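You operate a simulated robot arm through the tools that you are given. There is no shell and no other tool. Be economical: measure what you need, move in short steps, check, and stop when the job is done.

You are at the controls of a simulated robot arm. One attempt, no reset.

JOB
Test the digital gauge beside the red tray against the master at about 200 kPa, then sort it.
Fine: PASS tray within 20 kPa, else ADJUST tray; vent the rig and back the pump off before unlocking.

The check looks at the end state, three seconds after you hand in, the way a careful person would. Anything else that was tipped, shoved, dropped, spilled or broken makes it a failure.

ROBOT AND FRAMES
A 6-joint arm with a two-finger parallel gripper, fixed in place. Base frame: the origin is at the foot of the arm, x ahead of it, y to its left, z up. Units: mm, rad, N and s.
Its first joint turns from -1.152 to 1.152 rad. Payload 2.7 kg.
The TCP is the grasp point between the finger pads, 23 mm short of the fingertips. In the tool frame z runs along the fingers and y along their closing line. Largest opening 94 mm; finger width 38, thickness 10; the body of the gripper, 54 by 96 mm, starts 39 mm behind the TCP.
Orientation is told as [roll, pitch, yaw] about the base's x, y, z axes, in that order, counted from this pose: with the fingers straight down and closing along the base's y, the tool's x points along the base's -x, its y along +y and its z along -z.

CONTROLS
- The arm moves only by the tool drive_tool. Its argument "series" is a list of rows, each a list of 3 entries, a list of its own where there are three numbers: the turn, a rotation vector about the base's x, y, z in units of 6 degrees (1.0 is 6 degrees), then the shift along the base's x, y, z in units of 40 mm (1.0 is 40 mm), then the closure, from 0 (fully open) to 1 (shut). In form: [[[rx, ry, rz], [x, y, z], hand], ...]. A call has 1 to 8 rows; each row shifts and turns the commanded pose from where the row before left it. A call with a number of a shift or a turn outside -1 to 1 is refused whole. Rows are played at 5 a second. More than 50 mm and 0.15 rad between two rows, or a gripper value outside its range, and nothing of the call is played. Where a pose cannot be reached the arm comes as near as it can. A force on the tool above 40 N (or 10 N above the force at the start of the call, whichever is more), or a blocked arm, ends the call early, and 0.2 s more pass. Each finger travels about 45 mm/s and halts on what it meets, pressing with about 29 N; the grip force reading is that of the motor and also rises with nothing between the fingers. The clock runs only during rows and for 0.2 s after the last one: add rows that do not move to give the fingers time. The reply holds the time, the measured pose of the TCP, the force on the tool along the base axes, the opening and the grip force, in the units named above and with some noise.
- Cameras (640 x 400 px; columns grow to the right, rows downward): "scene" is fixed at [57.1, -427.1, 1421.9]; the picture's right is [0.78, -0.62, 0.00], its down [-0.32, -0.39, -0.86] and it looks along [0.54, 0.67, -0.51] (base axes); focal length 253 px, centre (320, 200). "wrist" rides on the gripper at [-39, 0, -44] in the tool frame; the picture's right is [0.00, -1.00, 0.00], its down [0.97, 0.00, -0.24] and it looks along [0.24, 0.00, 0.97] (tool axes); focal length 218 px, centre (320, 200).
- camera(camera): a new picture of that camera. It takes no simulated time.
- probe_pixels(camera, pixels): for up to 12 pixels [column, row] of the newest picture of that camera ("zoom" is the newest enlarged one), the place [x, y, z] in the base frame of the surface seen there, good to about 2 mm, but the place of the scene camera against the robot may be out by one fixed shift of up to 25 mm in any direction. It takes no simulated time.
- zoom(camera, box): a new picture of the part [left, top, right, bottom] of that camera's present view, enlarged. It takes no simulated time.
- job_done(): hands the job in; it is judged then, once.

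Go step by step. Measure first, check grasps and placings, and put right what went wrong. The budget is 80 turns and 54 pictures, counting those below and the enlarged ones. Unless the task says otherwise, let go and move clear before handing in, and close with one line.

The tools are called after ">>>" by a JSON object that holds its "name" and its "arguments". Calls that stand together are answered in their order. drive_tool: Moves the arm, as the interface text tells. Its arguments: {"type":"object","properties":{"series":{"type":"array"}},"required":["series"]} The other tools are called the same way: camera (camera) takes a picture; probe_pixels (camera, pixels) gives the place of the surface under pixels of a picture; zoom (camera, box) takes an enlarged picture of a part of a camera's view; job_done () hands the job in.

At the start:

```text
t: 0.0
eef_pos: [316.4, -167.9, 1275.6]
tool_rot: [0.0, 0.001, 0.0]
force: [0.4, -0.1, -0.6]
opening: 94.0
grasp_force: 0.0
```

scene: 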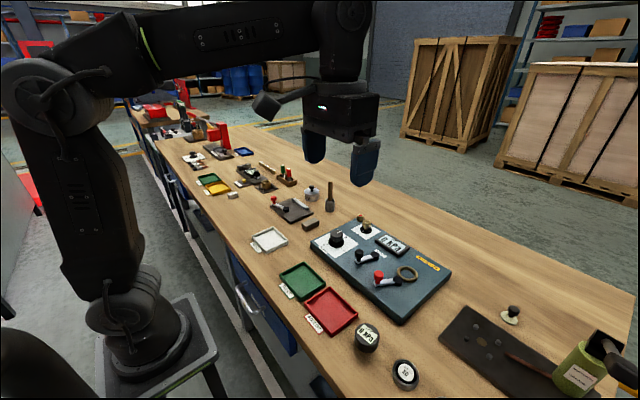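
wrist: 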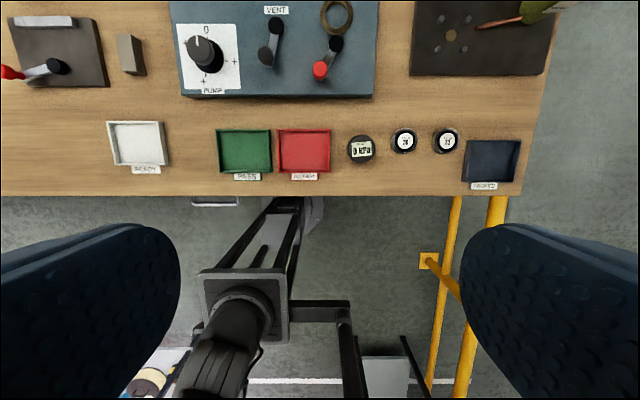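

The wrist picture shows the rig at about (275,45), the digital gauge at (361,149) by the red tray, and two other round things to its right. I'll zoom in on the rig and gauge to identify the parts.

>>> {"name": "zoom", "arguments": {"camera": "wrist", "box": [160, 0, 400, 150]}}

>>> {"name": "zoom", "arguments": {"camera": "scene", "box": [280, 200, 460, 330]}}

>>> {"name": "probe_pixels", "arguments": {"camera": "wrist", "pixels": [[361, 149], [405, 140], [305, 150], [245, 150], [204, 52], [265, 53], [275, 22], [336, 42], [320, 70], [335, 25], [300, 90], [340, 185]]}}

```text
2.67 times, centred on (280, 75) of wrist
```

zoom: 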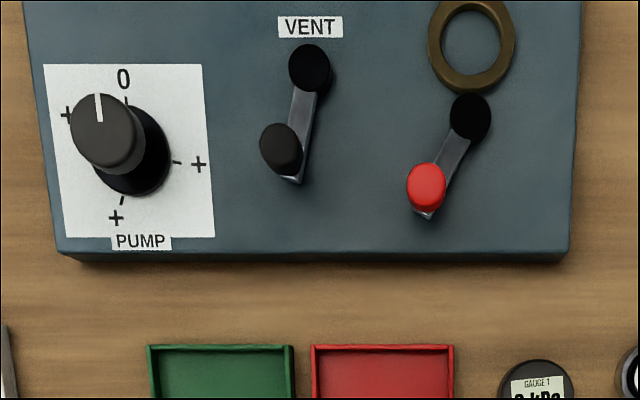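

```text
3.08 times, centred on (370, 265) of scene
```

zoom: 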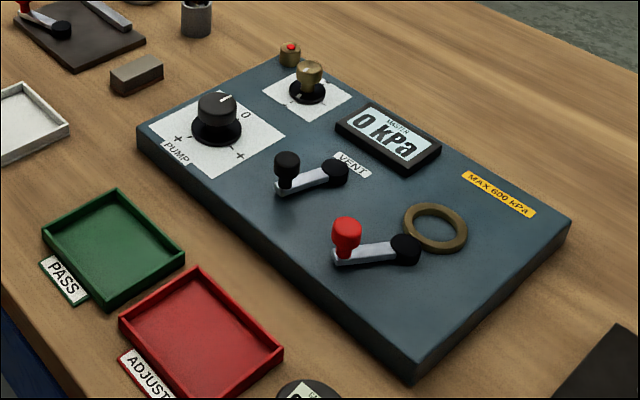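

```text
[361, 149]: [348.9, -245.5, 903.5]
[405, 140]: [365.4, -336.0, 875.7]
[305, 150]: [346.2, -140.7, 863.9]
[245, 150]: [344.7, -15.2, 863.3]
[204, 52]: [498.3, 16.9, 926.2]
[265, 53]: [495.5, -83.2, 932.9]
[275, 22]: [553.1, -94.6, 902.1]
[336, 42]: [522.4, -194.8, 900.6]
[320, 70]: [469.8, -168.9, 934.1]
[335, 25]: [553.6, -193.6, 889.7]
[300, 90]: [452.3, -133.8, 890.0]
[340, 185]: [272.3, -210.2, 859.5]
```

The probes put the bench at about z = 860, not the 296 in the brief. I'll cross-check with the scene camera, probing the arm foot, the bench and the rig parts.

>>> {"name": "camera", "arguments": {"camera": "scene"}}

>>> {"name": "probe_pixels", "arguments": {"camera": "scene", "pixels": [[366, 338], [330, 310], [300, 280], [336, 240], [361, 258], [380, 276], [375, 255], [407, 272], [393, 243], [366, 227], [135, 345], [450, 270]]}}

>>> {"name": "zoom", "arguments": {"camera": "scene", "box": [320, 300, 480, 400]}}

```text
49 pictures are left
```

scene: 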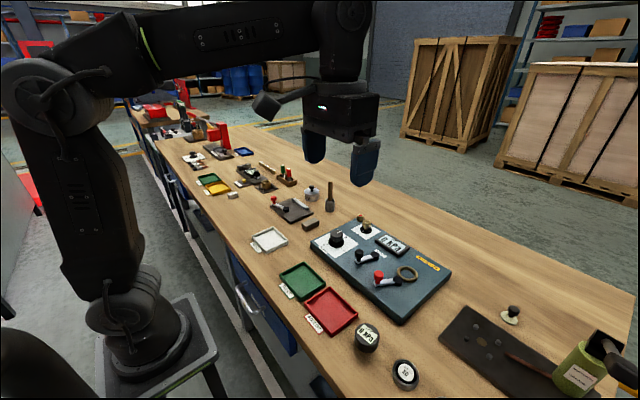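

```text
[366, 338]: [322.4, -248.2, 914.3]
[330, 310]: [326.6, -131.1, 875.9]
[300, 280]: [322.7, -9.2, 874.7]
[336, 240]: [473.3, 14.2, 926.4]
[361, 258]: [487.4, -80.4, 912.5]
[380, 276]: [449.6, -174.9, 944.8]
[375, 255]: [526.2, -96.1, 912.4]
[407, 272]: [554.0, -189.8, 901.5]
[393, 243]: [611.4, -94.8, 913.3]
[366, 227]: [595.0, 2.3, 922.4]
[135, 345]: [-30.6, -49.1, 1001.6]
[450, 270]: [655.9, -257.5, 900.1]
```

```text
4.00 times, centred on (400, 350) of scene
```

zoom: 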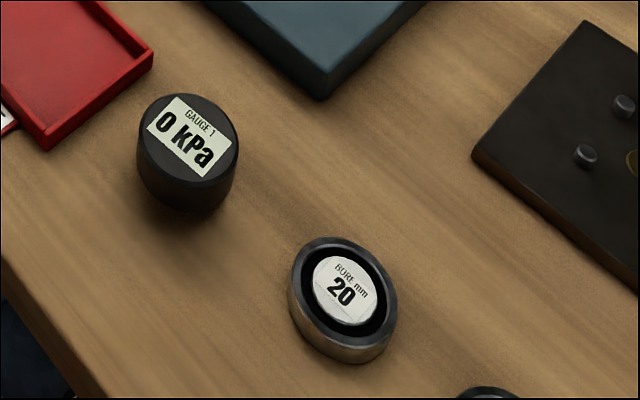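

Both cameras agree: bench at about 860, gauge top near (349,-246,903), and rig plate top near 890. I'll move over the rig to look at it closely and test the reach.

>>> {"name": "drive_tool", "arguments": {"series": [[[0, 0, 0], [0.9, 0.3, -0.6], 0], [[0, 0, 0], [0.9, 0.3, -0.6], 0], [[0, 0, 0], [0.9, 0.3, -0.6], 0], [[0, 0, 0], [0.9, 0.3, -0.6], 0], [[0, 0, 0], [0.9, 0.3, -0.6], 0], [[0, 0, 0], [0, 0, 0], 0]]}}

>>> {"name": "camera", "arguments": {"camera": "wrist"}}

```text
t: 1.4
eef_pos: [497.6, -108.3, 1152.4]
tool_rot: [-0.001, 0.001, 0.003]
force: [0.0, -0.5, 0.6]
opening: 94.2
grasp_force: 0.1
```

```text
47 pictures are left
```

wrist: 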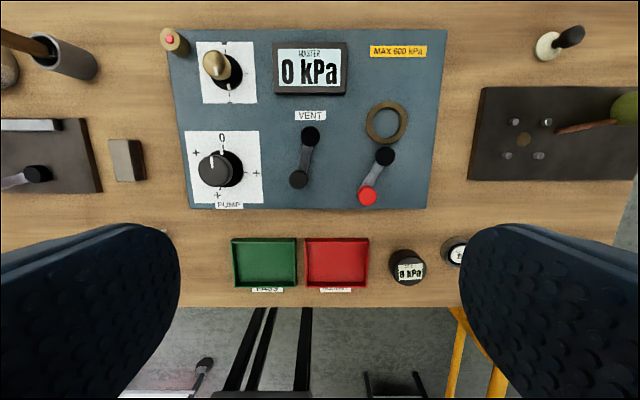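

The arm reaches well, and the whole rig is in view. I'll zoom on the pump, second knob, lever and socket, and probe them.

>>> {"name": "zoom", "arguments": {"camera": "wrist", "box": [150, 20, 310, 120]}}

>>> {"name": "zoom", "arguments": {"camera": "wrist", "box": [270, 100, 430, 210]}}

>>> {"name": "probe_pixels", "arguments": {"camera": "wrist", "pixels": [[386, 122], [371, 122], [403, 122], [386, 140], [369, 195], [385, 156], [299, 179], [311, 135], [211, 168], [237, 165], [214, 63], [231, 70]]}}

>>> {"name": "probe_pixels", "arguments": {"camera": "wrist", "pixels": [[408, 269], [392, 266], [425, 266], [408, 250], [408, 284], [336, 262], [264, 262], [310, 265], [363, 262], [175, 40], [373, 178], [305, 155]]}}

```text
4.00 times, centred on (230, 70) of wrist
```

zoom: 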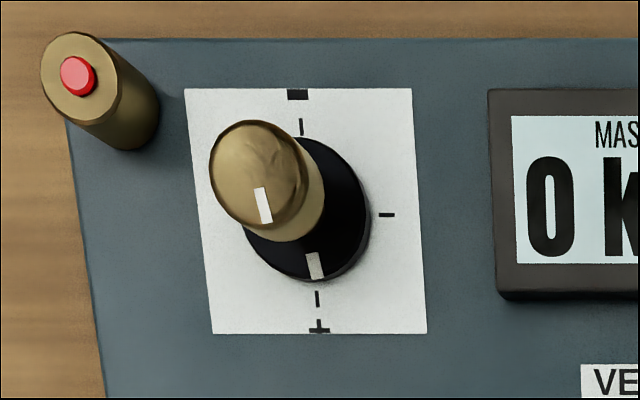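

```text
3.64 times, centred on (350, 155) of wrist
```

zoom: 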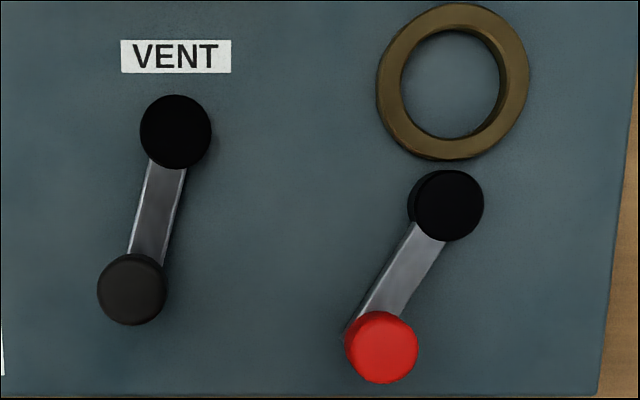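

```text
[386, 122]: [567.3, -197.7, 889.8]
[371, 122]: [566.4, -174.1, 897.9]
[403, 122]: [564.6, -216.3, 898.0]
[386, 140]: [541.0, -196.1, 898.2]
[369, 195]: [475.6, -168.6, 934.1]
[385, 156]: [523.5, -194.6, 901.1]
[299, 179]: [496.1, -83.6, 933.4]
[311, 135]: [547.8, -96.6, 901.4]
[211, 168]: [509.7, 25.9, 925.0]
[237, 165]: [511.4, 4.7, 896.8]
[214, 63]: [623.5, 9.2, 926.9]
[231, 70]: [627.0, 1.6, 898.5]
```

```text
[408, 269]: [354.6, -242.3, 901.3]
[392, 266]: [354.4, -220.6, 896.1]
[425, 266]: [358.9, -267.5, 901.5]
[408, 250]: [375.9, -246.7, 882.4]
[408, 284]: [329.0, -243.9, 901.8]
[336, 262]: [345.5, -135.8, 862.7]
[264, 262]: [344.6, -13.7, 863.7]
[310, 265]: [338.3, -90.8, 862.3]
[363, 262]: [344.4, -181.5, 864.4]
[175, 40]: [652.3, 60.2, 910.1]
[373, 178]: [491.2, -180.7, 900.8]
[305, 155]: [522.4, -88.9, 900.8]
```

The plate carries the pump knob (0/+ marks), a gold knob (−/+), the vent lever, a red lever and the brass ring socket; the gauge is about 49 mm across at (352,-244). I'll go above the gauge with the fingers part closed.

>>> {"name": "drive_tool", "arguments": {"series": [[[0, 0, 0], [-0.73, -0.68, -0.5], 0.3], [[0, 0, 0], [-0.73, -0.68, -0.5], 0.3], [[0, 0, 0], [-0.73, -0.68, -0.5], 0.3], [[0, 0, 0], [-0.73, -0.68, -0.5], 0.3], [[0, 0, 0], [-0.73, -0.68, -0.5], 0.3], [[0, 0, 0], [0, 0, -0.5], 0.3], [[0, 0, 0], [0, 0, -0.5], 0.3], [[0, 0, 0], [0, 0, 0], 0.3]]}}

>>> {"name": "camera", "arguments": {"camera": "wrist"}}

```text
t: 3.2
eef_pos: [350.9, -243.5, 1014.0]
tool_rot: [0.001, 0.0, 0.001]
force: [0.4, -0.5, -0.6]
opening: 65.9
grasp_force: 0.0
```

```text
44 pictures are left
```

wrist: 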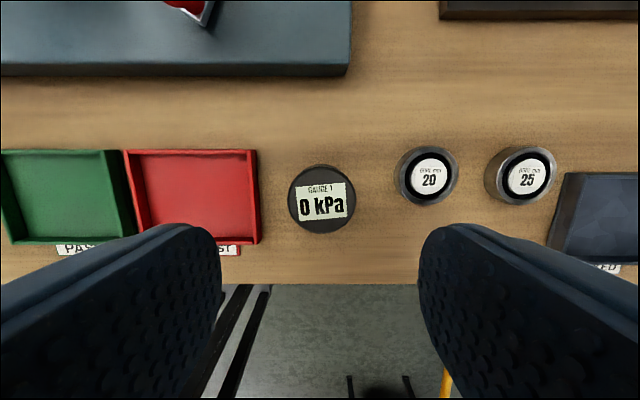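

>>> {"name": "probe_pixels", "arguments": {"camera": "wrist", "pixels": [[322, 202], [292, 200], [351, 200], [321, 172], [321, 231], [257, 200], [400, 175], [321, 165], [300, 40], [340, 40]]}}

>>> {"name": "zoom", "arguments": {"camera": "wrist", "box": [272, 150, 372, 250]}}

```text
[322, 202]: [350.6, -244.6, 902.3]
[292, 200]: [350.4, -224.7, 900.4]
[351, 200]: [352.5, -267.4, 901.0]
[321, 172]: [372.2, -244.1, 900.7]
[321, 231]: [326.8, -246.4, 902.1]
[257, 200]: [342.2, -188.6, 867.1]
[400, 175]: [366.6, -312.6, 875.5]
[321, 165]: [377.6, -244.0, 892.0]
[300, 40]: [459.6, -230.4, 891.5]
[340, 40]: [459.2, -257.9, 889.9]
```

```text
4.00 times, centred on (322, 200) of wrist
```

zoom: 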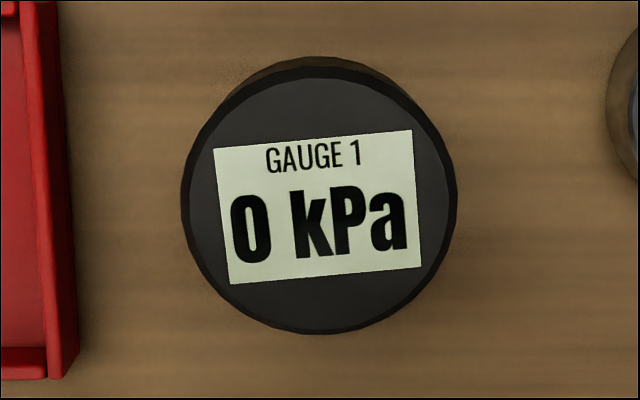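

The gauge is centred at about (350.5,-245.5), 46–49 mm across, with the red tray edge at y = -189 well clear. I'll descend to z = 897 and grip.

>>> {"name": "drive_tool", "arguments": {"series": [[[0, 0, 0], [0, -0.05, -0.95], 0.3], [[0, 0, 0], [0, 0, -0.95], 0.3], [[0, 0, 0], [0, 0, -0.7], 0.3], [[0, 0, 0], [0, 0, -0.32], 0.3], [[0, 0, 0], [0, 0, 0], 0.3], [[0, 0, 0], [0, 0, 0], 0.7], [[0, 0, 0], [0, 0, 0], 0.7], [[0, 0, 0], [0, 0, 0], 0.7]]}}

```text
t: 5.0
eef_pos: [350.0, -245.6, 897.3]
tool_rot: [0.0, 0.0, -0.001]
force: [-0.3, 0.0, -0.2]
opening: 51.4
grasp_force: 29.2
```

The fingers halted at 51 mm with 29 N, so the gauge is held. I'll lift it straight up and check from the scene camera.

>>> {"name": "drive_tool", "arguments": {"series": [[[0, 0, 0], [0, 0, 0.4], 0.7], [[0, 0, 0], [0, 0, 0.8], 0.7], [[0, 0, 0], [0, 0, 0.8], 0.7], [[0, 0, 0], [0, 0, 0.8], 0.7], [[0, 0, 0], [0, 0, 0], 0.7]]}}

>>> {"name": "zoom", "arguments": {"camera": "scene", "box": [310, 220, 470, 320]}}

```text
t: 6.2
eef_pos: [349.7, -246.2, 1011.3]
tool_rot: [0.003, 0.001, 0.0]
force: [0.2, 0.7, -2.1]
opening: 51.2
grasp_force: 29.4
```

```text
4.00 times, centred on (390, 270) of scene
```

zoom: 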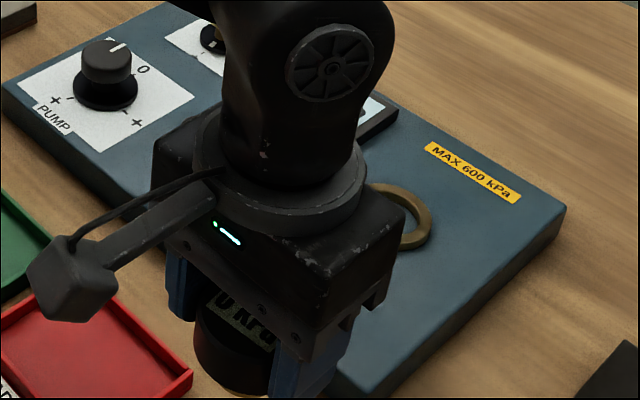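

The gauge came up cleanly. I'll move to about (500,-196) to measure the ring and the levers before seating it.

>>> {"name": "drive_tool", "arguments": {"series": [[[0, 0, 0], [0.75, 0.25, 0], 0.7], [[0, 0, 0], [0.75, 0.25, 0], 0.7], [[0, 0, 0], [0.75, 0.25, 0], 0.7], [[0, 0, 0], [0.75, 0.25, 0], 0.7], [[0, 0, 0], [0.75, 0.25, 0], 0.7], [[0, 0, 0], [0, 0, 0], 0.7]]}}

>>> {"name": "camera", "arguments": {"camera": "wrist"}}

```text
t: 7.6
eef_pos: [499.7, -194.9, 1010.3]
tool_rot: [0.001, 0.0, -0.002]
force: [-0.1, 0.9, -1.8]
opening: 51.4
grasp_force: 28.9
```

```text
41 pictures are left
```

wrist: 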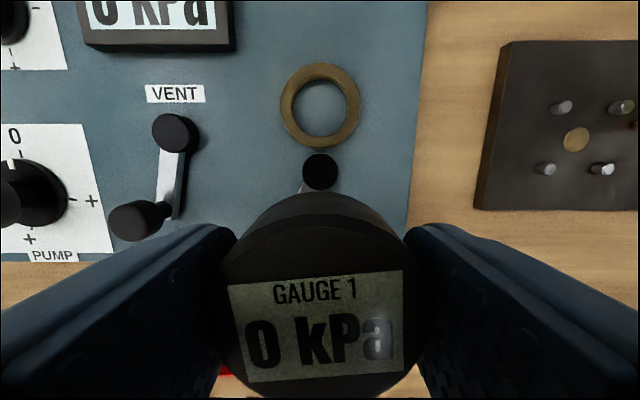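

>>> {"name": "probe_pixels", "arguments": {"camera": "wrist", "pixels": [[320, 106], [285, 105], [354, 105], [320, 70], [320, 140], [320, 90], [320, 172], [175, 133], [135, 222], [315, 240], [315, 330], [320, 80]]}}

>>> {"name": "zoom", "arguments": {"camera": "wrist", "box": [260, 50, 380, 200]}}

```text
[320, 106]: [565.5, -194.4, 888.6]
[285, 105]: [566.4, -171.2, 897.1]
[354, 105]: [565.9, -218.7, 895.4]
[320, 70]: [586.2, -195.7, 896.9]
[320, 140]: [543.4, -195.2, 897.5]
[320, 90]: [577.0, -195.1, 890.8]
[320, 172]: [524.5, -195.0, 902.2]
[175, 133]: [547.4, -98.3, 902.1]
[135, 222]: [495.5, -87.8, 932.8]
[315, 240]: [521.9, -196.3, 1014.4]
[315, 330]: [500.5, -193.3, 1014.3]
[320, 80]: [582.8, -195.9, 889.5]
```

```text
2.67 times, centred on (320, 125) of wrist
```

zoom: 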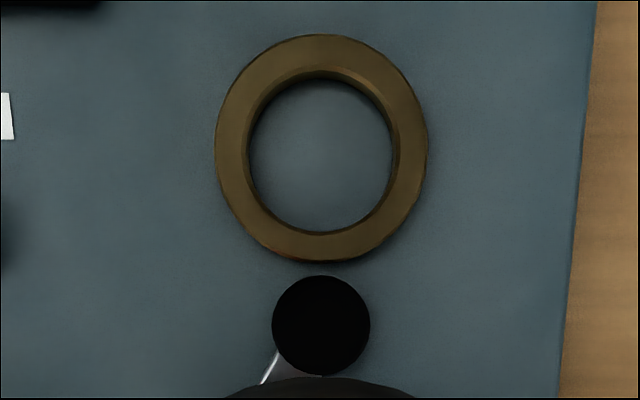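

The ring centre measures (565,-195) with the ring top at about 897. I'll move over it and lower to z = 945, then check.

>>> {"name": "drive_tool", "arguments": {"series": [[[0, 0, 0], [0.8, 0, 0], 0.7], [[0, 0, 0], [0.82, 0, 0], 0.7], [[0, 0, 0], [0, 0, -0.8], 0.7], [[0, 0, 0], [0, 0, -0.8], 0.7], [[0, 0, 0], [0, 0, 0], 0.7]]}}

>>> {"name": "zoom", "arguments": {"camera": "scene", "box": [330, 210, 470, 310]}}

```text
t: 8.8
eef_pos: [565.1, -195.1, 945.9]
tool_rot: [0.0, 0.001, -0.002]
force: [-0.2, -0.4, -1.3]
opening: 51.3
grasp_force: 28.6
```

```text
4.00 times, centred on (400, 260) of scene
```

zoom: 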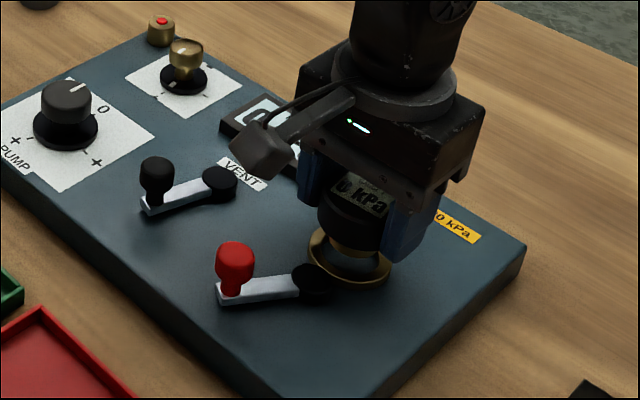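

A brass spigot shows under the gauge, well centred over the ring. I'll lower in small steps and watch the force.

>>> {"name": "drive_tool", "arguments": {"series": [[[0, 0, 0], [0, 0, -0.1], 0.7], [[0, 0, 0], [0, 0, -0.1], 0.7], [[0, 0, 0], [0, 0, -0.1], 0.7], [[0, 0, 0], [0, 0, -0.05], 0.7], [[0, 0, 0], [0, 0, -0.05], 0.7], [[0, 0, 0], [0, 0, 0], 0.7]]}}

```text
t: 10.2
eef_pos: [565.1, -196.4, 929.6]
tool_rot: [-0.001, -0.001, -0.002]
force: [0.1, 0.4, -3.0]
opening: 51.2
grasp_force: 29.2
```

>>> {"name": "drive_tool", "arguments": {"series": [[[0, 0, 0], [0, 0.02, -0.03], 0.7], [[0, 0, 0], [0, 0, -0.03], 0.7], [[0, 0, 0], [0, 0, -0.03], 0.7], [[0, 0, 0], [0, 0, 0], 0.7]]}}

>>> {"name": "zoom", "arguments": {"camera": "scene", "box": [360, 220, 440, 300]}}

```text
t: 11.2
eef_pos: [565.7, -195.5, 928.4]
tool_rot: [0.0, -0.003, -0.001]
force: [-0.9, 2.0, 8.0]
opening: 50.9
grasp_force: 29.1
```

```text
5.00 times, centred on (400, 260) of scene
```

zoom: 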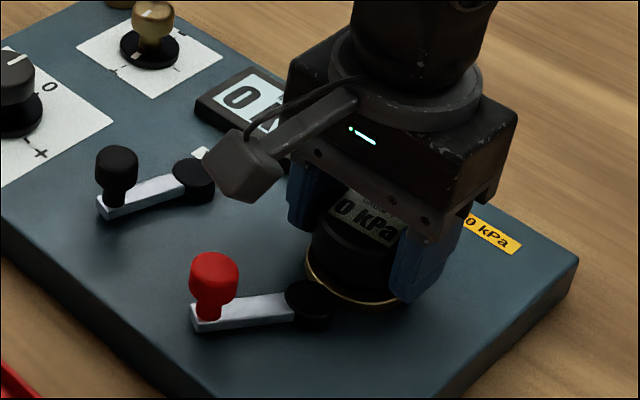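

Contact came at z = 928.4, where the plate should be, and the picture shows the spigot inside the ring. I'll release, rise and look.

>>> {"name": "drive_tool", "arguments": {"series": [[[0, 0, 0], [0, 0, 0.02], 0.3], [[0, 0, 0], [0, 0, 0], 0.2], [[0, 0, 0], [0, 0, 0], 0.2], [[0, 0, 0], [0, 0, 0.6], 0.2], [[0, 0, 0], [0, 0, 0.9], 0.2], [[0, 0, 0], [-0.5, 0.5, 0.9], 0.2], [[0, 0, 0], [-0.5, 0.5, 0.9], 0.2], [[0, 0, 0], [0, 0, 0], 0.2]]}}

>>> {"name": "camera", "arguments": {"camera": "wrist"}}

```text
t: 13.0
eef_pos: [526.2, -155.3, 1060.6]
tool_rot: [0.0, 0.0, 0.0]
force: [-0.1, -0.9, 0.1]
opening: 75.2
grasp_force: 0.0
```

```text
37 pictures are left
```

wrist: 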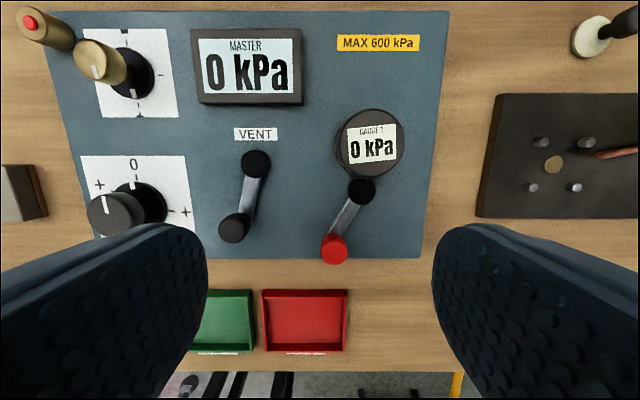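

The gauge is seated upright at (370,147) and both displays read 0 kPa. Next I'll grip the red lever's handle at about (475,-169) to lock it, feeling for the free direction.

>>> {"name": "drive_tool", "arguments": {"series": [[[0, 0, 0], [-0.65, -0.17, -0.5], 0.5], [[0, 0, 0], [-0.65, -0.17, -0.5], 0.5], [[0, 0, 0], [0, 0, -0.9], 0.5], [[0, 0, 0], [0, 0, -0.9], 0.5], [[0, 0, 0], [0, 0, -0.4], 0.5], [[0, 0, 0], [0, 0, 0], 0.5]]}}

>>> {"name": "camera", "arguments": {"camera": "wrist"}}

```text
t: 14.4
eef_pos: [473.5, -168.1, 931.5]
tool_rot: [0.001, -0.001, 0.002]
force: [-0.2, 0.7, 0.8]
opening: 47.0
grasp_force: 0.0
```

```text
36 pictures are left
```

wrist: 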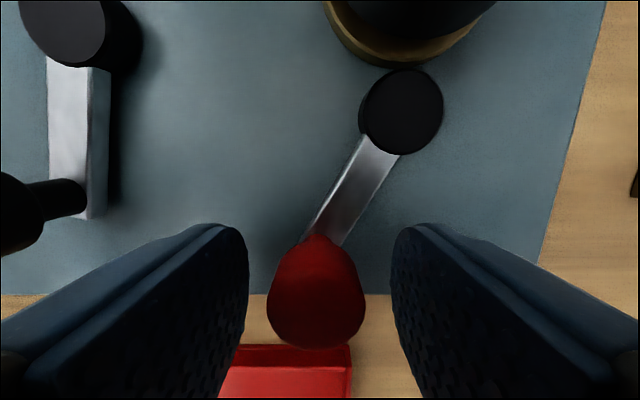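

The handle sits between the pads. I'll close on it and try about 6° toward -y.

>>> {"name": "drive_tool", "arguments": {"series": [[[0, 0, 0], [0, 0, 0], 0.9], [[0, 0, 0], [0, 0, 0], 0.9], [[0, 0, 0], [0, 0, 0], 0.9], [[0, 0, 0], [-0.03, -0.07, 0], 0.9], [[0, 0, 0], [-0.03, -0.07, 0], 0.9], [[0, 0, 0], [0, 0, 0], 0.9]]}}

```text
t: 15.8
eef_pos: [470.9, -173.8, 931.7]
tool_rot: [0.001, 0.001, 0.001]
force: [-6.8, 17.8, 6.2]
opening: 23.6
grasp_force: 45.0
```

The lever pushes back with about 18 N toward +y, so -y is probably a stop. I'll try the other way, following the arc about pivot (524,-195).

>>> {"name": "drive_tool", "arguments": {"series": [[[0, 0, 0], [0.06, 0.14, 0], 0.9], [[0, 0, 0], [0.05, 0.1, 0], 0.9], [[0, 0, 0], [0.05, 0.1, 0], 0.9], [[0, 0, 0], [0, 0, 0], 0.9]]}}

```text
t: 16.7
eef_pos: [474.1, -167.7, 930.3]
tool_rot: [-0.006, 0.004, -0.006]
force: [-5.3, -6.6, -0.5]
opening: 23.4
grasp_force: 44.9
stopped in row 4: the force on the tool passed its limit (the readings are from after the stop); the commanded pose is now the measured one
```

The readings show the handle did follow toward -y (5.7 mm, about 18 N of friction), while +y is blocked at the starting point. I'll swing toward -y along the arc.

>>> {"name": "drive_tool", "arguments": {"series": [[[0, 0, 0], [-0.061, -0.13, 0], 0.9], [[0, 0, 0], [-0.047, -0.136, 0], 0.9], [[0, 0, 0], [-0.032, -0.14, 0], 0.9], [[0, 0, 0], [-0.017, -0.143, 0], 0.9], [[0, 0, 0], [0, 0, 0], 0.9]]}}

>>> {"name": "camera", "arguments": {"camera": "wrist"}}

```text
t: 17.9
eef_pos: [468.2, -187.9, 930.6]
tool_rot: [-0.003, 0.002, -0.007]
force: [-3.3, 4.9, -1.8]
opening: 23.4
grasp_force: 45.4
```

```text
35 pictures are left
```

wrist: 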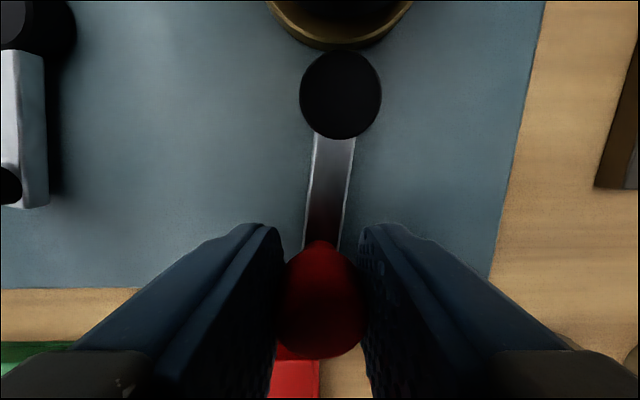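

The lever follows smoothly toward -y (only 5 N). I'll continue the arc.

>>> {"name": "drive_tool", "arguments": {"series": [[[0, 0, 0], [-0.01, -0.144, 0], 0.9], [[0, 0, 0], [0.005, -0.144, 0], 0.9], [[0, 0, 0.5], [0.02, -0.142, 0], 0.9], [[0, 0, 1], [0.035, -0.14, 0], 0.9], [[0, 0, 1], [0.049, -0.135, 0], 0.9], [[0, 0, 1], [0.063, -0.129, 0], 0.9], [[0, 0, 0], [0, 0, 0], 0.9]]}}

```text
t: 19.5
eef_pos: [476.2, -222.1, 930.2]
tool_rot: [-0.006, 0.004, 0.362]
force: [-4.9, 6.1, -6.3]
opening: 23.5
grasp_force: 45.1
```

>>> {"name": "drive_tool", "arguments": {"series": [[[0, 0, 1], [0.076, -0.122, 0], 0.9], [[0, 0, 1], [0.089, -0.114, 0], 0.9], [[0, 0, 1], [0.1, -0.104, 0], 0.9], [[0, 0, 1], [0.11, -0.093, 0], 0.9], [[0, 0, 0], [0, 0, 0], 0.9]]}}

>>> {"name": "camera", "arguments": {"camera": "wrist"}}

```text
t: 20.0
eef_pos: [476.7, -222.4, 931.2]
tool_rot: [0.012, 0.008, 0.485]
force: [-10.4, 9.8, 8.1]
opening: 23.4
grasp_force: 44.8
stopped in row 2: the force on the tool passed its limit (the readings are from after the stop); the commanded pose is now the measured one
```

```text
34 pictures are left
```

wrist: 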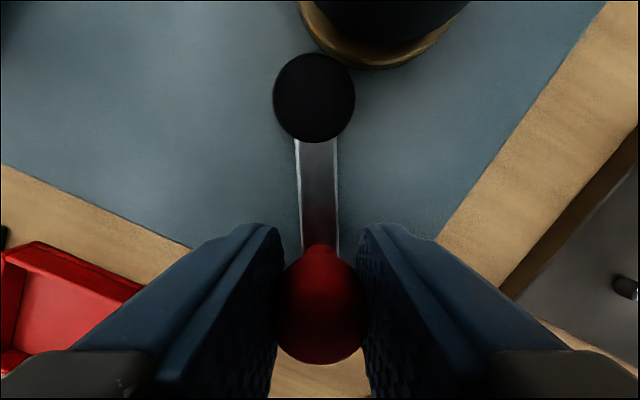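

The lever meets a stop at about -28°, the mirror of where it began, so it should be locked. I'll let go, rise, straighten the tool and move back for a full view.

>>> {"name": "drive_tool", "arguments": {"series": [[[0, 0, 0], [0, 0, 0], 0.5], [[0, 0, 0], [0, 0, 0], 0.5], [[0, 0, -0.63], [0, 0, 0.9], 0.5], [[0, 0, -1], [0, 0.4, 0.9], 0.5], [[0, 0, -1], [0, 0.9, 0.5], 0.5], [[0, 0, -1], [0, 0.9, 0], 0.5], [[0, 0, -1], [0, 0.9, 0], 0.5], [[0, 0, 0], [0, 0, 0], 0.5]]}}

>>> {"name": "camera", "arguments": {"camera": "wrist"}}

```text
t: 21.8
eef_pos: [476.9, -97.8, 1023.8]
tool_rot: [0.006, 0.008, 0.002]
force: [-0.7, 0.0, 1.2]
opening: 47.3
grasp_force: 0.0
```

```text
33 pictures are left
```

wrist: 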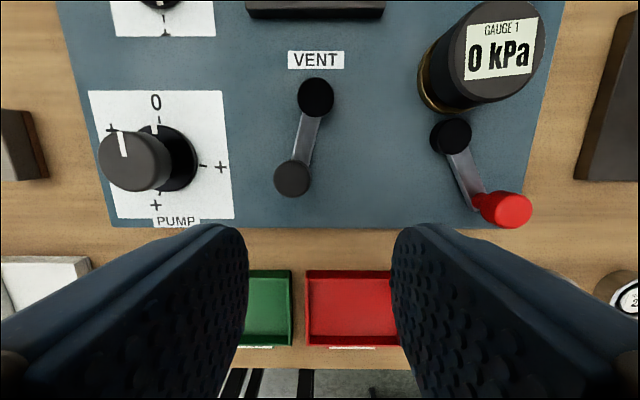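

The lever is now mirrored at (503,208) and the gauge is unmoved. I'll probe the pump knob and vent.

>>> {"name": "probe_pixels", "arguments": {"camera": "wrist", "pixels": [[135, 162], [105, 160], [165, 162], [135, 135], [135, 188], [185, 160], [291, 179], [316, 97], [156, 103], [220, 167], [155, 205], [122, 140]]}}

>>> {"name": "zoom", "arguments": {"camera": "wrist", "box": [80, 80, 240, 230]}}

```text
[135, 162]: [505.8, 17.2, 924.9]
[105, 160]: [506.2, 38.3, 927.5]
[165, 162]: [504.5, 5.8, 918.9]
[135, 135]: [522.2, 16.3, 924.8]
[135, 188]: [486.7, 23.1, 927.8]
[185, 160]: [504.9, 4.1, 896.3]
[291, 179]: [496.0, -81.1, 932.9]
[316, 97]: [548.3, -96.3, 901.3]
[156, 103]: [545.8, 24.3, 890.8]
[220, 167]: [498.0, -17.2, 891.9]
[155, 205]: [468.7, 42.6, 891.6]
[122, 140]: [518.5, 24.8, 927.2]
```

```text
2.67 times, centred on (160, 155) of wrist
```

zoom: 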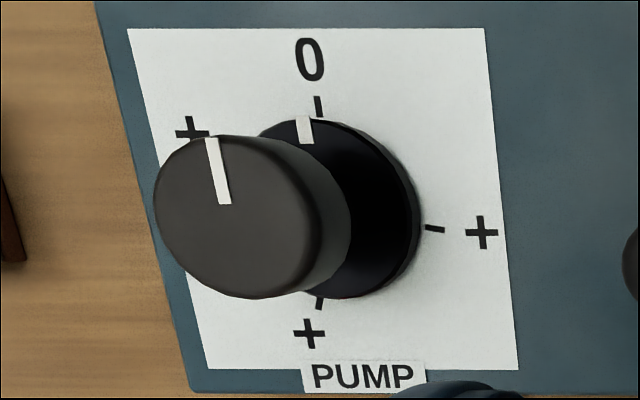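

The pump pointer is at 0, with the knob centred at about (505,20), 36 mm across and topping out at 926. I'll go over it and descend with the fingers open.

>>> {"name": "drive_tool", "arguments": {"series": [[[0, 0, 0], [0.23, 0.98, 0], 0.3], [[0, 0, 0], [0.23, 0.98, 0], 0.3], [[0, 0, 0], [0.24, 0.98, 0], 0.3], [[0, 0, 0], [0, 0, 0], 0.3]]}}

>>> {"name": "camera", "arguments": {"camera": "wrist"}}

```text
t: 22.8
eef_pos: [506.3, 17.3, 1023.0]
tool_rot: [0.007, 0.008, 0.001]
force: [0.2, 0.2, -0.3]
opening: 66.1
grasp_force: 0.1
```

```text
31 pictures are left
```

wrist: 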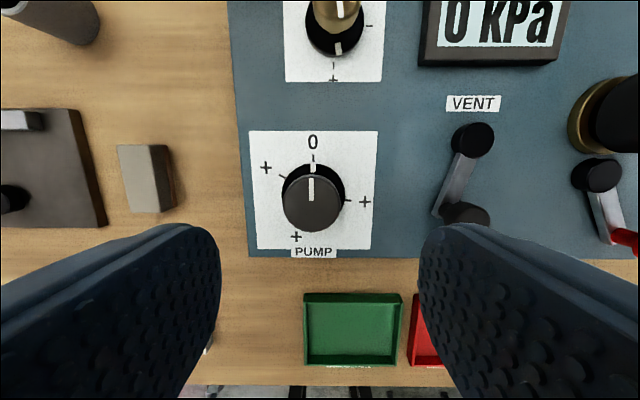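

From here the dial runs clockwise, 0 → + (90°) → + → + (about 300°), and the master display is visible. I'll probe the knob centre and descend.

>>> {"name": "probe_pixels", "arguments": {"camera": "wrist", "pixels": [[311, 203], [284, 203], [339, 203], [311, 178], [311, 230], [455, 214], [470, 137]]}}

>>> {"name": "drive_tool", "arguments": {"series": [[[-0.07, -0.08, 0], [-0.03, 0.1, -0.8], 0.3], [[0, 0, 0], [0, 0, -0.8], 0.3], [[0, 0, 0], [0, 0, -0.5], 0.3], [[0, 0, 0], [0, 0, 0], 0.3]]}}

```text
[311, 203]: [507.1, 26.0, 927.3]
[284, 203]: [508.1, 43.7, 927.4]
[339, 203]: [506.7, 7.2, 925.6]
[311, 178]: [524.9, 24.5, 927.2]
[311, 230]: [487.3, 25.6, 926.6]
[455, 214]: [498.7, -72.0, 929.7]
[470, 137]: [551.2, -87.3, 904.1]
```

```text
t: 23.8
eef_pos: [505.7, 20.3, 937.9]
tool_rot: [0.002, -0.001, 0.001]
force: [0.2, -0.2, 0.2]
opening: 65.6
grasp_force: 0.0
```

The closer view puts the knob centre at (506,25). I'll shift there, lower to z = 929 and grip.

>>> {"name": "drive_tool", "arguments": {"series": [[[0, 0, 0], [0.01, 0.11, 0], 0.3], [[0, 0, 0], [0, 0, -0.23], 0.3], [[0, 0, 0], [0, 0, 0], 0.8], [[0, 0, 0], [0, 0, 0], 0.8], [[0, 0, 0], [0, 0, 0], 0.8]]}}

>>> {"name": "camera", "arguments": {"camera": "wrist"}}

```text
t: 25.0
eef_pos: [504.4, 24.3, 928.4]
tool_rot: [0.001, 0.0, 0.002]
force: [0.6, -18.4, -0.7]
opening: 39.6
grasp_force: 44.8
```

```text
30 pictures are left
```

wrist: 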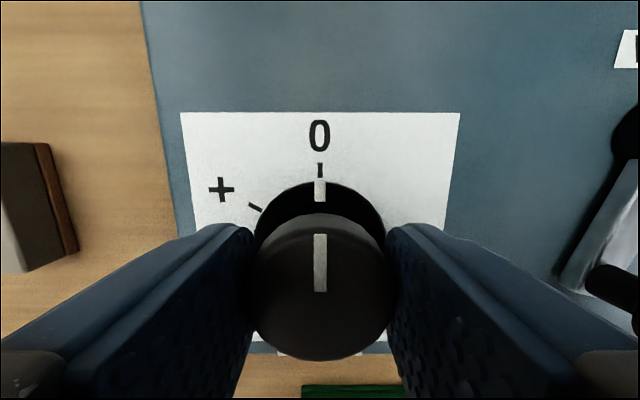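

Gripped, but there is an 18 N side force toward -y, so I'm a couple of mm too far in +y. I'll ease by 2 mm and turn 24° clockwise.

>>> {"name": "drive_tool", "arguments": {"series": [[[0, 0, 0], [0, -0.06, 0], 0.8], [[0, 0, -1], [0, 0, 0], 0.8], [[0, 0, -1], [0, 0, 0], 0.8], [[0, 0, -1], [0, 0, 0], 0.8], [[0, 0, -1], [0, 0, 0], 0.8], [[0, 0, 0], [0, 0, 0], 0.8]]}}

>>> {"name": "zoom", "arguments": {"camera": "scene", "box": [320, 200, 440, 300]}}

```text
t: 26.4
eef_pos: [503.8, 25.9, 929.7]
tool_rot: [0.002, 0.001, -0.42]
force: [-0.6, -1.7, 1.9]
opening: 39.9
grasp_force: 45.4
```

```text
4.00 times, centred on (380, 250) of scene
```

zoom: 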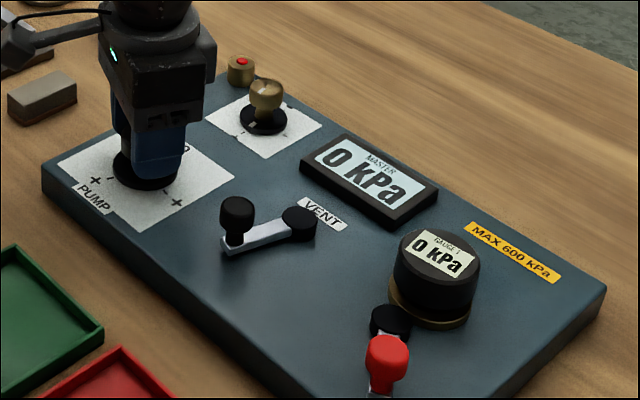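

Both displays are readable here (master at (365,180), gauge at (440,252)) and still read 0 at 24°. I'll turn another 30°.

>>> {"name": "drive_tool", "arguments": {"series": [[[0, 0, -1], [0, 0, 0], 0.8], [[0, 0, -1], [0, 0, 0], 0.8], [[0, 0, -1], [0, 0, 0], 0.8], [[0, 0, -1], [0, 0, 0], 0.8], [[0, 0, -1], [0, 0, 0], 0.8], [[0, 0, 0], [0, 0, 0], 0.8]]}}

>>> {"name": "zoom", "arguments": {"camera": "scene", "box": [320, 200, 440, 300]}}

```text
t: 27.8
eef_pos: [504.7, 25.2, 930.6]
tool_rot: [0.002, -0.002, -0.942]
force: [-2.7, 9.0, 5.1]
opening: 39.9
grasp_force: 45.1
```

```text
4.00 times, centred on (380, 250) of scene
```

zoom: 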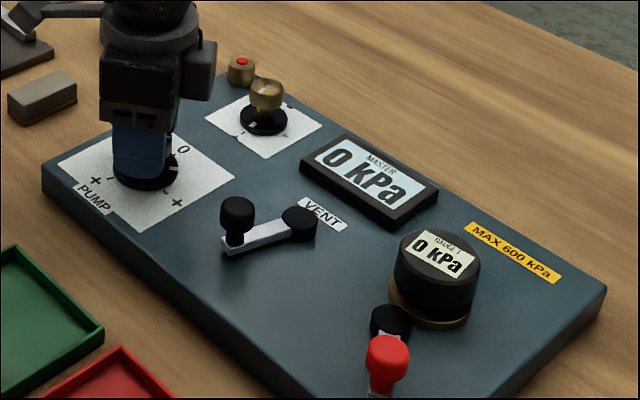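

Still 0 at 54°, so the vent is probably open. I'll back the pump off to 0 before closing the vent, so nothing surges.

>>> {"name": "drive_tool", "arguments": {"series": [[[0, 0, 1], [0, 0, 0], 0.8], [[0, 0, 1], [0, 0, 0], 0.8], [[0, 0, 1], [0, 0, 0], 0.8], [[0, 0, 1], [0, 0, 0], 0.8], [[0, 0, 1], [0, 0, 0], 0.8], [[0, 0, 1], [0, 0, 0], 0.8], [[0, 0, 1], [0, 0, 0], 0.8], [[0, 0, 1], [0, 0, 0], 0.8]]}}

>>> {"name": "drive_tool", "arguments": {"series": [[[0, 0, 1], [0, 0, 0], 0.8], [[0, 0, 0], [0, 0, 0], 0.8], [[0, 0, 0], [0, 0, 0], 0.3], [[0, 0, 0], [0, 0, 0], 0.3], [[0, 0, 0], [0, 0, 0.8], 0.3], [[0, 0, 0], [0, 0, 0.8], 0.3], [[0, 0, 0], [0, -0.5, 0.2], 0.3], [[0, 0, 0], [0, 0, 0], 0.4]]}}

>>> {"name": "camera", "arguments": {"camera": "wrist"}}

```text
t: 29.6
eef_pos: [504.8, 24.5, 929.7]
tool_rot: [0.002, -0.002, -0.099]
force: [-8.3, 11.9, 6.5]
opening: 40.0
grasp_force: 44.9
```

```text
t: 31.4
eef_pos: [504.1, 4.9, 1000.9]
tool_rot: [0.003, -0.002, 0.002]
force: [0.9, 0.0, 0.6]
opening: 56.4
grasp_force: 0.0
```

```text
27 pictures are left
```

wrist: 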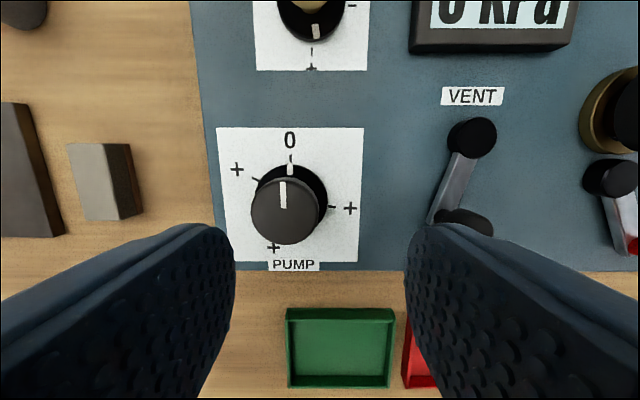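

The pump is back at 0. Now the vent: I'll go over its handle at about (496,-83) and grip it.

>>> {"name": "drive_tool", "arguments": {"series": [[[0, 0, 0], [-0.07, -0.73, 0], 0.5], [[0, 0, 0], [-0.07, -0.73, 0], 0.5], [[0, 0, 0], [-0.07, -0.73, -0.3], 0.5], [[0, 0, 0], [0, 0, -0.7], 0.5], [[0, 0, 0], [0, 0, -0.7], 0.5], [[0, 0, 0], [0, 0, 0], 0.5], [[0, 0, 0], [0, 0, 0], 0.9], [[0, 0, 0], [0, 0, 0], 0.9]]}}

>>> {"name": "camera", "arguments": {"camera": "wrist"}}

```text
t: 33.2
eef_pos: [496.1, -79.8, 933.7]
tool_rot: [0.004, 0.001, 0.005]
force: [-1.7, 17.3, 0.2]
opening: 24.0
grasp_force: 34.8
```

```text
26 pictures are left
```

wrist: 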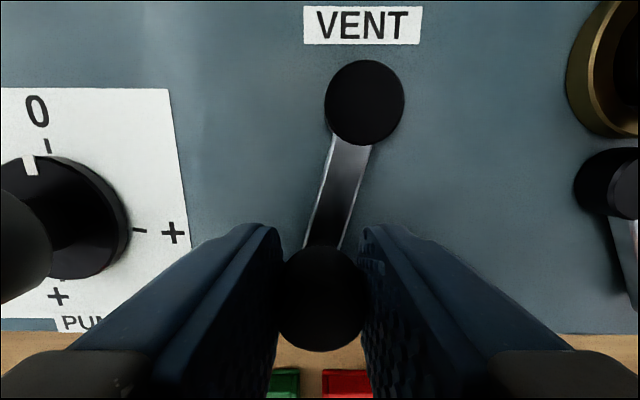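

Gripped. I'll move it toward -y along its arc, watching the force.

>>> {"name": "drive_tool", "arguments": {"series": [[[0, 0, 0], [-0.03, -0.137, 0], 0.9], [[0, 0, 0], [-0.017, -0.14, 0], 0.9], [[0, 0, 0], [0, -0.14, 0], 0.9], [[0, 0, 0], [0, 0, 0], 0.9]]}}

```text
t: 33.6
eef_pos: [495.4, -80.4, 933.1]
tool_rot: [0.011, -0.001, 0.005]
force: [2.3, 9.4, -1.1]
opening: 23.7
grasp_force: 44.7
stopped in row 2: the force on the tool passed its limit (the readings are from after the stop); the commanded pose is now the measured one
```

-y is a hard stop here, so I'll try +y.

>>> {"name": "drive_tool", "arguments": {"series": [[[0, 0, 0], [0.045, 0.133, 0], 0.9], [[0, 0, 0], [0.06, 0.128, 0], 0.9], [[0, 0, -1], [0.073, 0.12, 0], 0.9], [[0, 0, -1], [0.085, 0.113, 0], 0.9], [[0, 0, 0], [0, 0, 0], 0.9]]}}

```text
t: 34.8
eef_pos: [506.1, -62.6, 934.1]
tool_rot: [0.008, 0.002, -0.205]
force: [-4.1, -3.3, 1.5]
opening: 23.2
grasp_force: 45.0
```

It moves freely toward +y. I'll continue to the other stop.

>>> {"name": "drive_tool", "arguments": {"series": [[[0, 0, -1], [0.097, 0.103, 0], 0.9], [[0, 0, -1], [0.107, 0.093, 0], 0.9], [[0, 0, -1], [0.116, 0.081, 0], 0.9], [[0, 0, -1], [0.124, 0.069, 0], 0.9], [[0, 0, -1], [0.13, 0.055, 0], 0.9], [[0, 0, 0], [0, 0, 0], 0.9]]}}

>>> {"name": "camera", "arguments": {"camera": "wrist"}}

```text
t: 36.2
eef_pos: [528.8, -44.6, 933.9]
tool_rot: [0.009, -0.001, -0.73]
force: [-9.4, 7.2, 6.9]
opening: 23.4
grasp_force: 45.0
```

```text
25 pictures are left
```

wrist: 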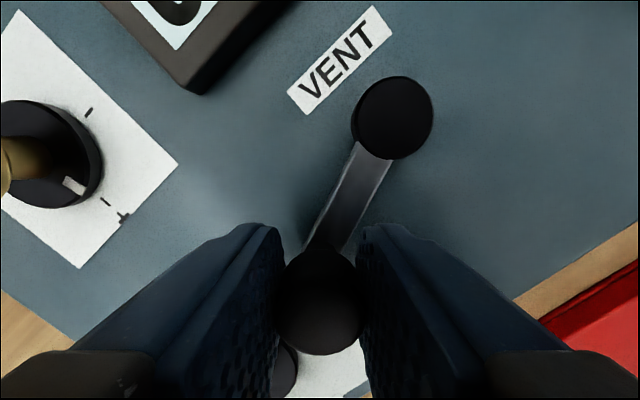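

>>> {"name": "drive_tool", "arguments": {"series": [[[0, 0, -1], [0.135, 0.04, 0], 0.9], [[0, 0, -1], [0.138, 0.027, 0], 0.9], [[0, 0, -1], [0.14, 0.013, 0], 0.9], [[0, 0, -1], [0.141, 0, 0], 0.9], [[0, 0, -1], [0.14, -0.015, 0], 0.9], [[0, 0, -1], [0.138, -0.03, 0], 0.9], [[0, 0, 0], [0, 0, 0], 0.9]]}}

```text
t: 36.9
eef_pos: [535.6, -45.2, 933.1]
tool_rot: [-0.009, 0.008, -0.946]
force: [-10.9, -0.3, 9.5]
opening: 23.4
grasp_force: 45.1
stopped in row 3: the force on the tool passed its limit (the readings are from after the stop); the commanded pose is now the measured one
```

The other stop is at about 76°, a 60° travel like the lock's. I'll release, rise, straighten and return above the pump.

>>> {"name": "drive_tool", "arguments": {"series": [[[0, 0, 0], [0, 0, 0], 0.5], [[0, 0, 0], [0, 0, 0], 0.5], [[0.1, -0.1, 1], [0, 0, 0.8], 0.3], [[0, 0, 1], [0, 0, 0.8], 0.3], [[0, 0, 1], [-0.39, 0.57, 0], 0.3], [[0, 0, 1], [-0.39, 0.57, 0], 0.3], [[0, 0, 1], [0, 0.57, 0], 0.3], [[0, 0, 1], [0, 0, 0], 0.3]]}}

>>> {"name": "drive_tool", "arguments": {"series": [[[0, 0, 1], [0, 0, 0], 0.3], [[0, 0, 1], [0, 0, 0], 0.3], [[0, 0, 1], [0, 0, 0], 0.3], [[0, 0, 0], [0, 0, 0], 0.3]]}}

>>> {"name": "camera", "arguments": {"camera": "wrist"}}

```text
t: 38.7
eef_pos: [506.4, 23.7, 995.5]
tool_rot: [0.011, 0.008, -0.315]
force: [-0.6, 0.0, -0.3]
opening: 65.7
grasp_force: 0.1
```

```text
t: 39.7
eef_pos: [507.0, 23.5, 996.0]
tool_rot: [0.01, 0.011, -0.005]
force: [0.4, -0.4, 0.3]
opening: 65.9
grasp_force: 0.0
```

```text
24 pictures are left
```

wrist: 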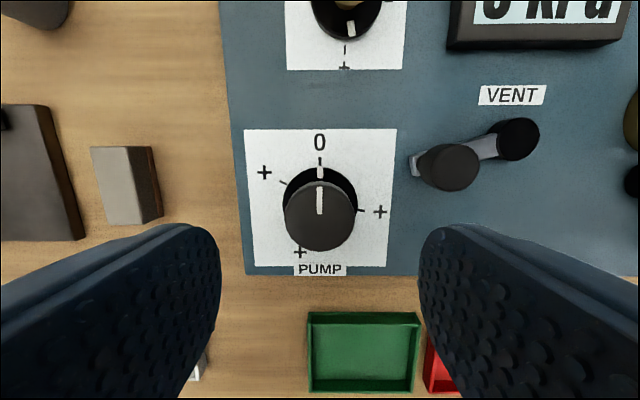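

The vent lever now lies to the left and the pump pointer is at 0. I'll descend, grip and turn 18° clockwise, then read.

>>> {"name": "drive_tool", "arguments": {"series": [[[-0.1, -0.1, 0], [-0.05, 0, -0.8], 0.3], [[0, 0, 0], [0, 0, -0.85], 0.3], [[0, 0, 0], [0, 0, 0], 0.8], [[0, 0, 0], [0, 0, 0], 0.8], [[0, 0, 0], [0, 0, 0], 0.8], [[0, 0, -1], [0, 0, 0], 0.8], [[0, 0, -1], [0, 0, 0], 0.8], [[0, 0, -1], [0, 0, 0], 0.8]]}}

>>> {"name": "zoom", "arguments": {"camera": "scene", "box": [320, 200, 440, 300]}}

```text
t: 41.5
eef_pos: [505.4, 24.8, 929.8]
tool_rot: [-0.001, -0.003, -0.317]
force: [14.1, 13.3, -10.2]
opening: 39.7
grasp_force: 45.4
```

```text
4.00 times, centred on (380, 250) of scene
```

zoom: 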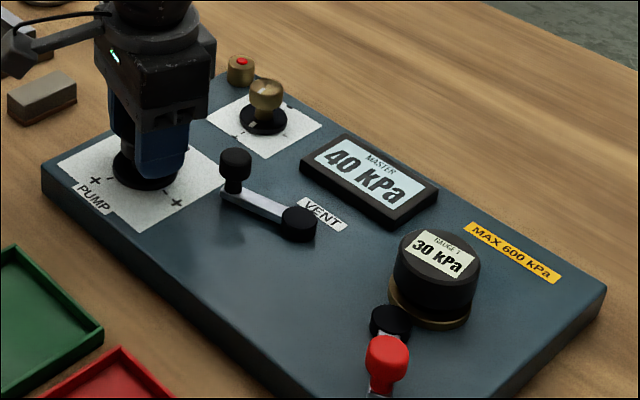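

Pressure is building: master 40, gauge 30 at 18°. At about 2.2 kPa/° I need roughly 90°, so I'll turn 36° more.

>>> {"name": "drive_tool", "arguments": {"series": [[[0, 0, -1], [0, 0, 0], 0.8], [[0, 0, -1], [0, 0, 0], 0.8], [[0, 0, -1], [0, 0, 0], 0.8], [[0, 0, -1], [0, 0, 0], 0.8], [[0, 0, -1], [0, 0, 0], 0.8], [[0, 0, -1], [0, 0, 0], 0.8], [[0, 0, 0], [0, 0, 0], 0.8]]}}

>>> {"name": "zoom", "arguments": {"camera": "scene", "box": [320, 200, 440, 300]}}

```text
t: 43.1
eef_pos: [503.9, 24.2, 931.2]
tool_rot: [-0.002, -0.001, -0.948]
force: [13.0, 21.0, -17.5]
opening: 39.8
grasp_force: 45.0
```

```text
4.00 times, centred on (380, 250) of scene
```

zoom: 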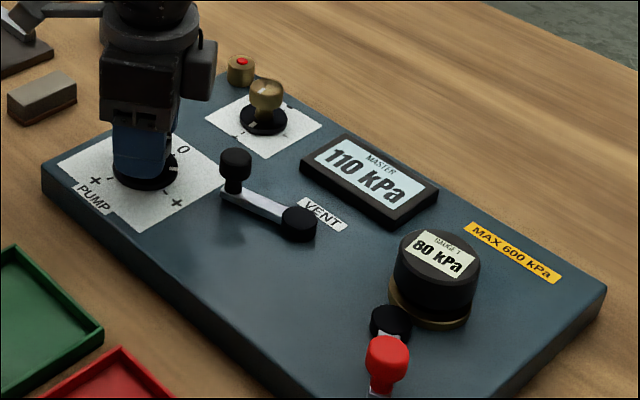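

Master 110, gauge 80 at 54°. I'll turn another 42°.

>>> {"name": "drive_tool", "arguments": {"series": [[[0, 0, -1], [0, 0, 0], 0.8], [[0, 0, -1], [0, 0, 0], 0.8], [[0, 0, -1], [0, 0, 0], 0.8], [[0, 0, -1], [0, 0, 0], 0.8], [[0, 0, -1], [0, 0, 0], 0.8], [[0, 0, -1], [0, 0, 0], 0.8], [[0, 0, -1], [0, 0, 0], 0.8], [[0, 0, 0], [0, 0, 0], 0.8]]}}

>>> {"name": "zoom", "arguments": {"camera": "scene", "box": [320, 200, 440, 300]}}

```text
t: 44.9
eef_pos: [505.1, 24.3, 930.0]
tool_rot: [0.001, -0.001, -1.681]
force: [18.6, 22.6, -24.0]
opening: 40.0
grasp_force: 45.1
```

```text
4.00 times, centred on (380, 250) of scene
```

zoom: 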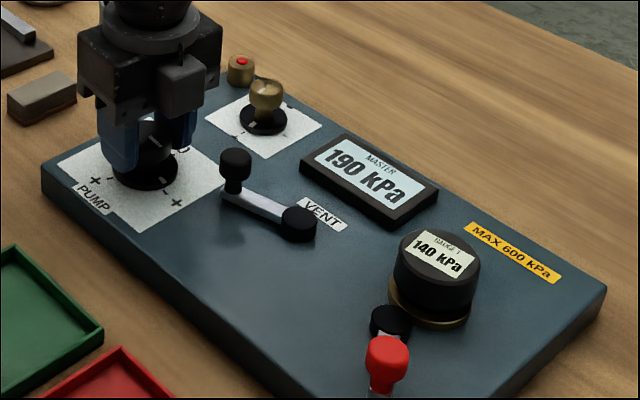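

Master 190, gauge 140. One small turn more should bring it to 200.

>>> {"name": "drive_tool", "arguments": {"series": [[[0, 0, -0.8], [0, 0, 0], 0.8], [[0, 0, 0], [0, 0, 0], 0.8], [[0, 0, 0], [0, 0, 0], 0.8]]}}

>>> {"name": "zoom", "arguments": {"camera": "scene", "box": [375, 230, 425, 275]}}

```text
t: 45.7
eef_pos: [504.4, 26.1, 930.6]
tool_rot: [0.001, -0.002, -1.762]
force: [18.4, 21.5, -26.1]
opening: 39.7
grasp_force: 44.8
```

```text
8.89 times, centred on (400, 252) of scene
```

zoom: 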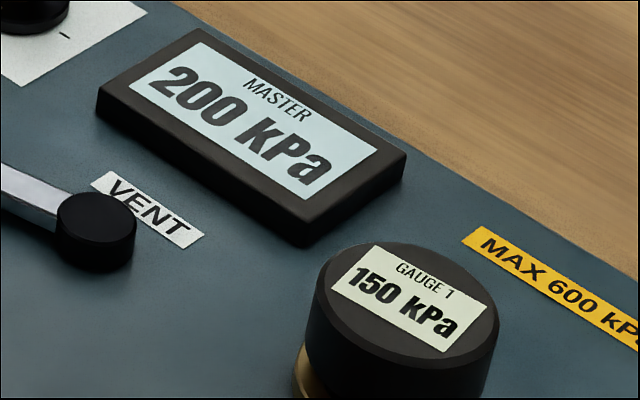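

Master 200, gauge 150: the error is 50 kPa, so it goes to ADJUST (red). I'll back the pump off the full 101° to zero.

>>> {"name": "drive_tool", "arguments": {"series": [[[0, 0, 1], [0, 0, 0], 0.8], [[0, 0, 1], [0, 0, 0], 0.8], [[0, 0, 1], [0, 0, 0], 0.8], [[0, 0, 1], [0, 0, 0], 0.8], [[0, 0, 1], [0, 0, 0], 0.8], [[0, 0, 1], [0, 0, 0], 0.8], [[0, 0, 1], [0, 0, 0], 0.8], [[0, 0, 1], [0, 0, 0], 0.8]]}}

>>> {"name": "drive_tool", "arguments": {"series": [[[0, 0, 1], [0, 0, 0], 0.8], [[0, 0, 1], [0, 0, 0], 0.8], [[0, 0, 1], [0, 0, 0], 0.8], [[0, 0, 1], [0, 0, 0], 0.8], [[0, 0, 1], [0, 0, 0], 0.8], [[0, 0, 1], [0, 0, 0], 0.8], [[0, 0, 1], [0, 0, 0], 0.8], [[0, 0, 0.9], [0, 0, 0], 0.8]]}}

>>> {"name": "zoom", "arguments": {"camera": "scene", "box": [320, 200, 440, 300]}}

```text
t: 47.5
eef_pos: [504.8, 25.9, 930.0]
tool_rot: [0.001, 0.0, -0.923]
force: [18.6, 20.5, -22.0]
opening: 39.9
grasp_force: 45.2
```

```text
t: 49.3
eef_pos: [504.6, 24.3, 929.8]
tool_rot: [0.0, -0.003, -0.094]
force: [23.2, 22.0, -23.1]
opening: 39.6
grasp_force: 45.2
```

```text
4.00 times, centred on (380, 250) of scene
```

zoom: 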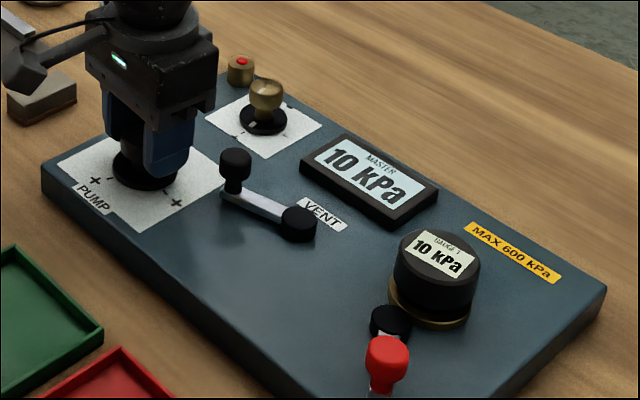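

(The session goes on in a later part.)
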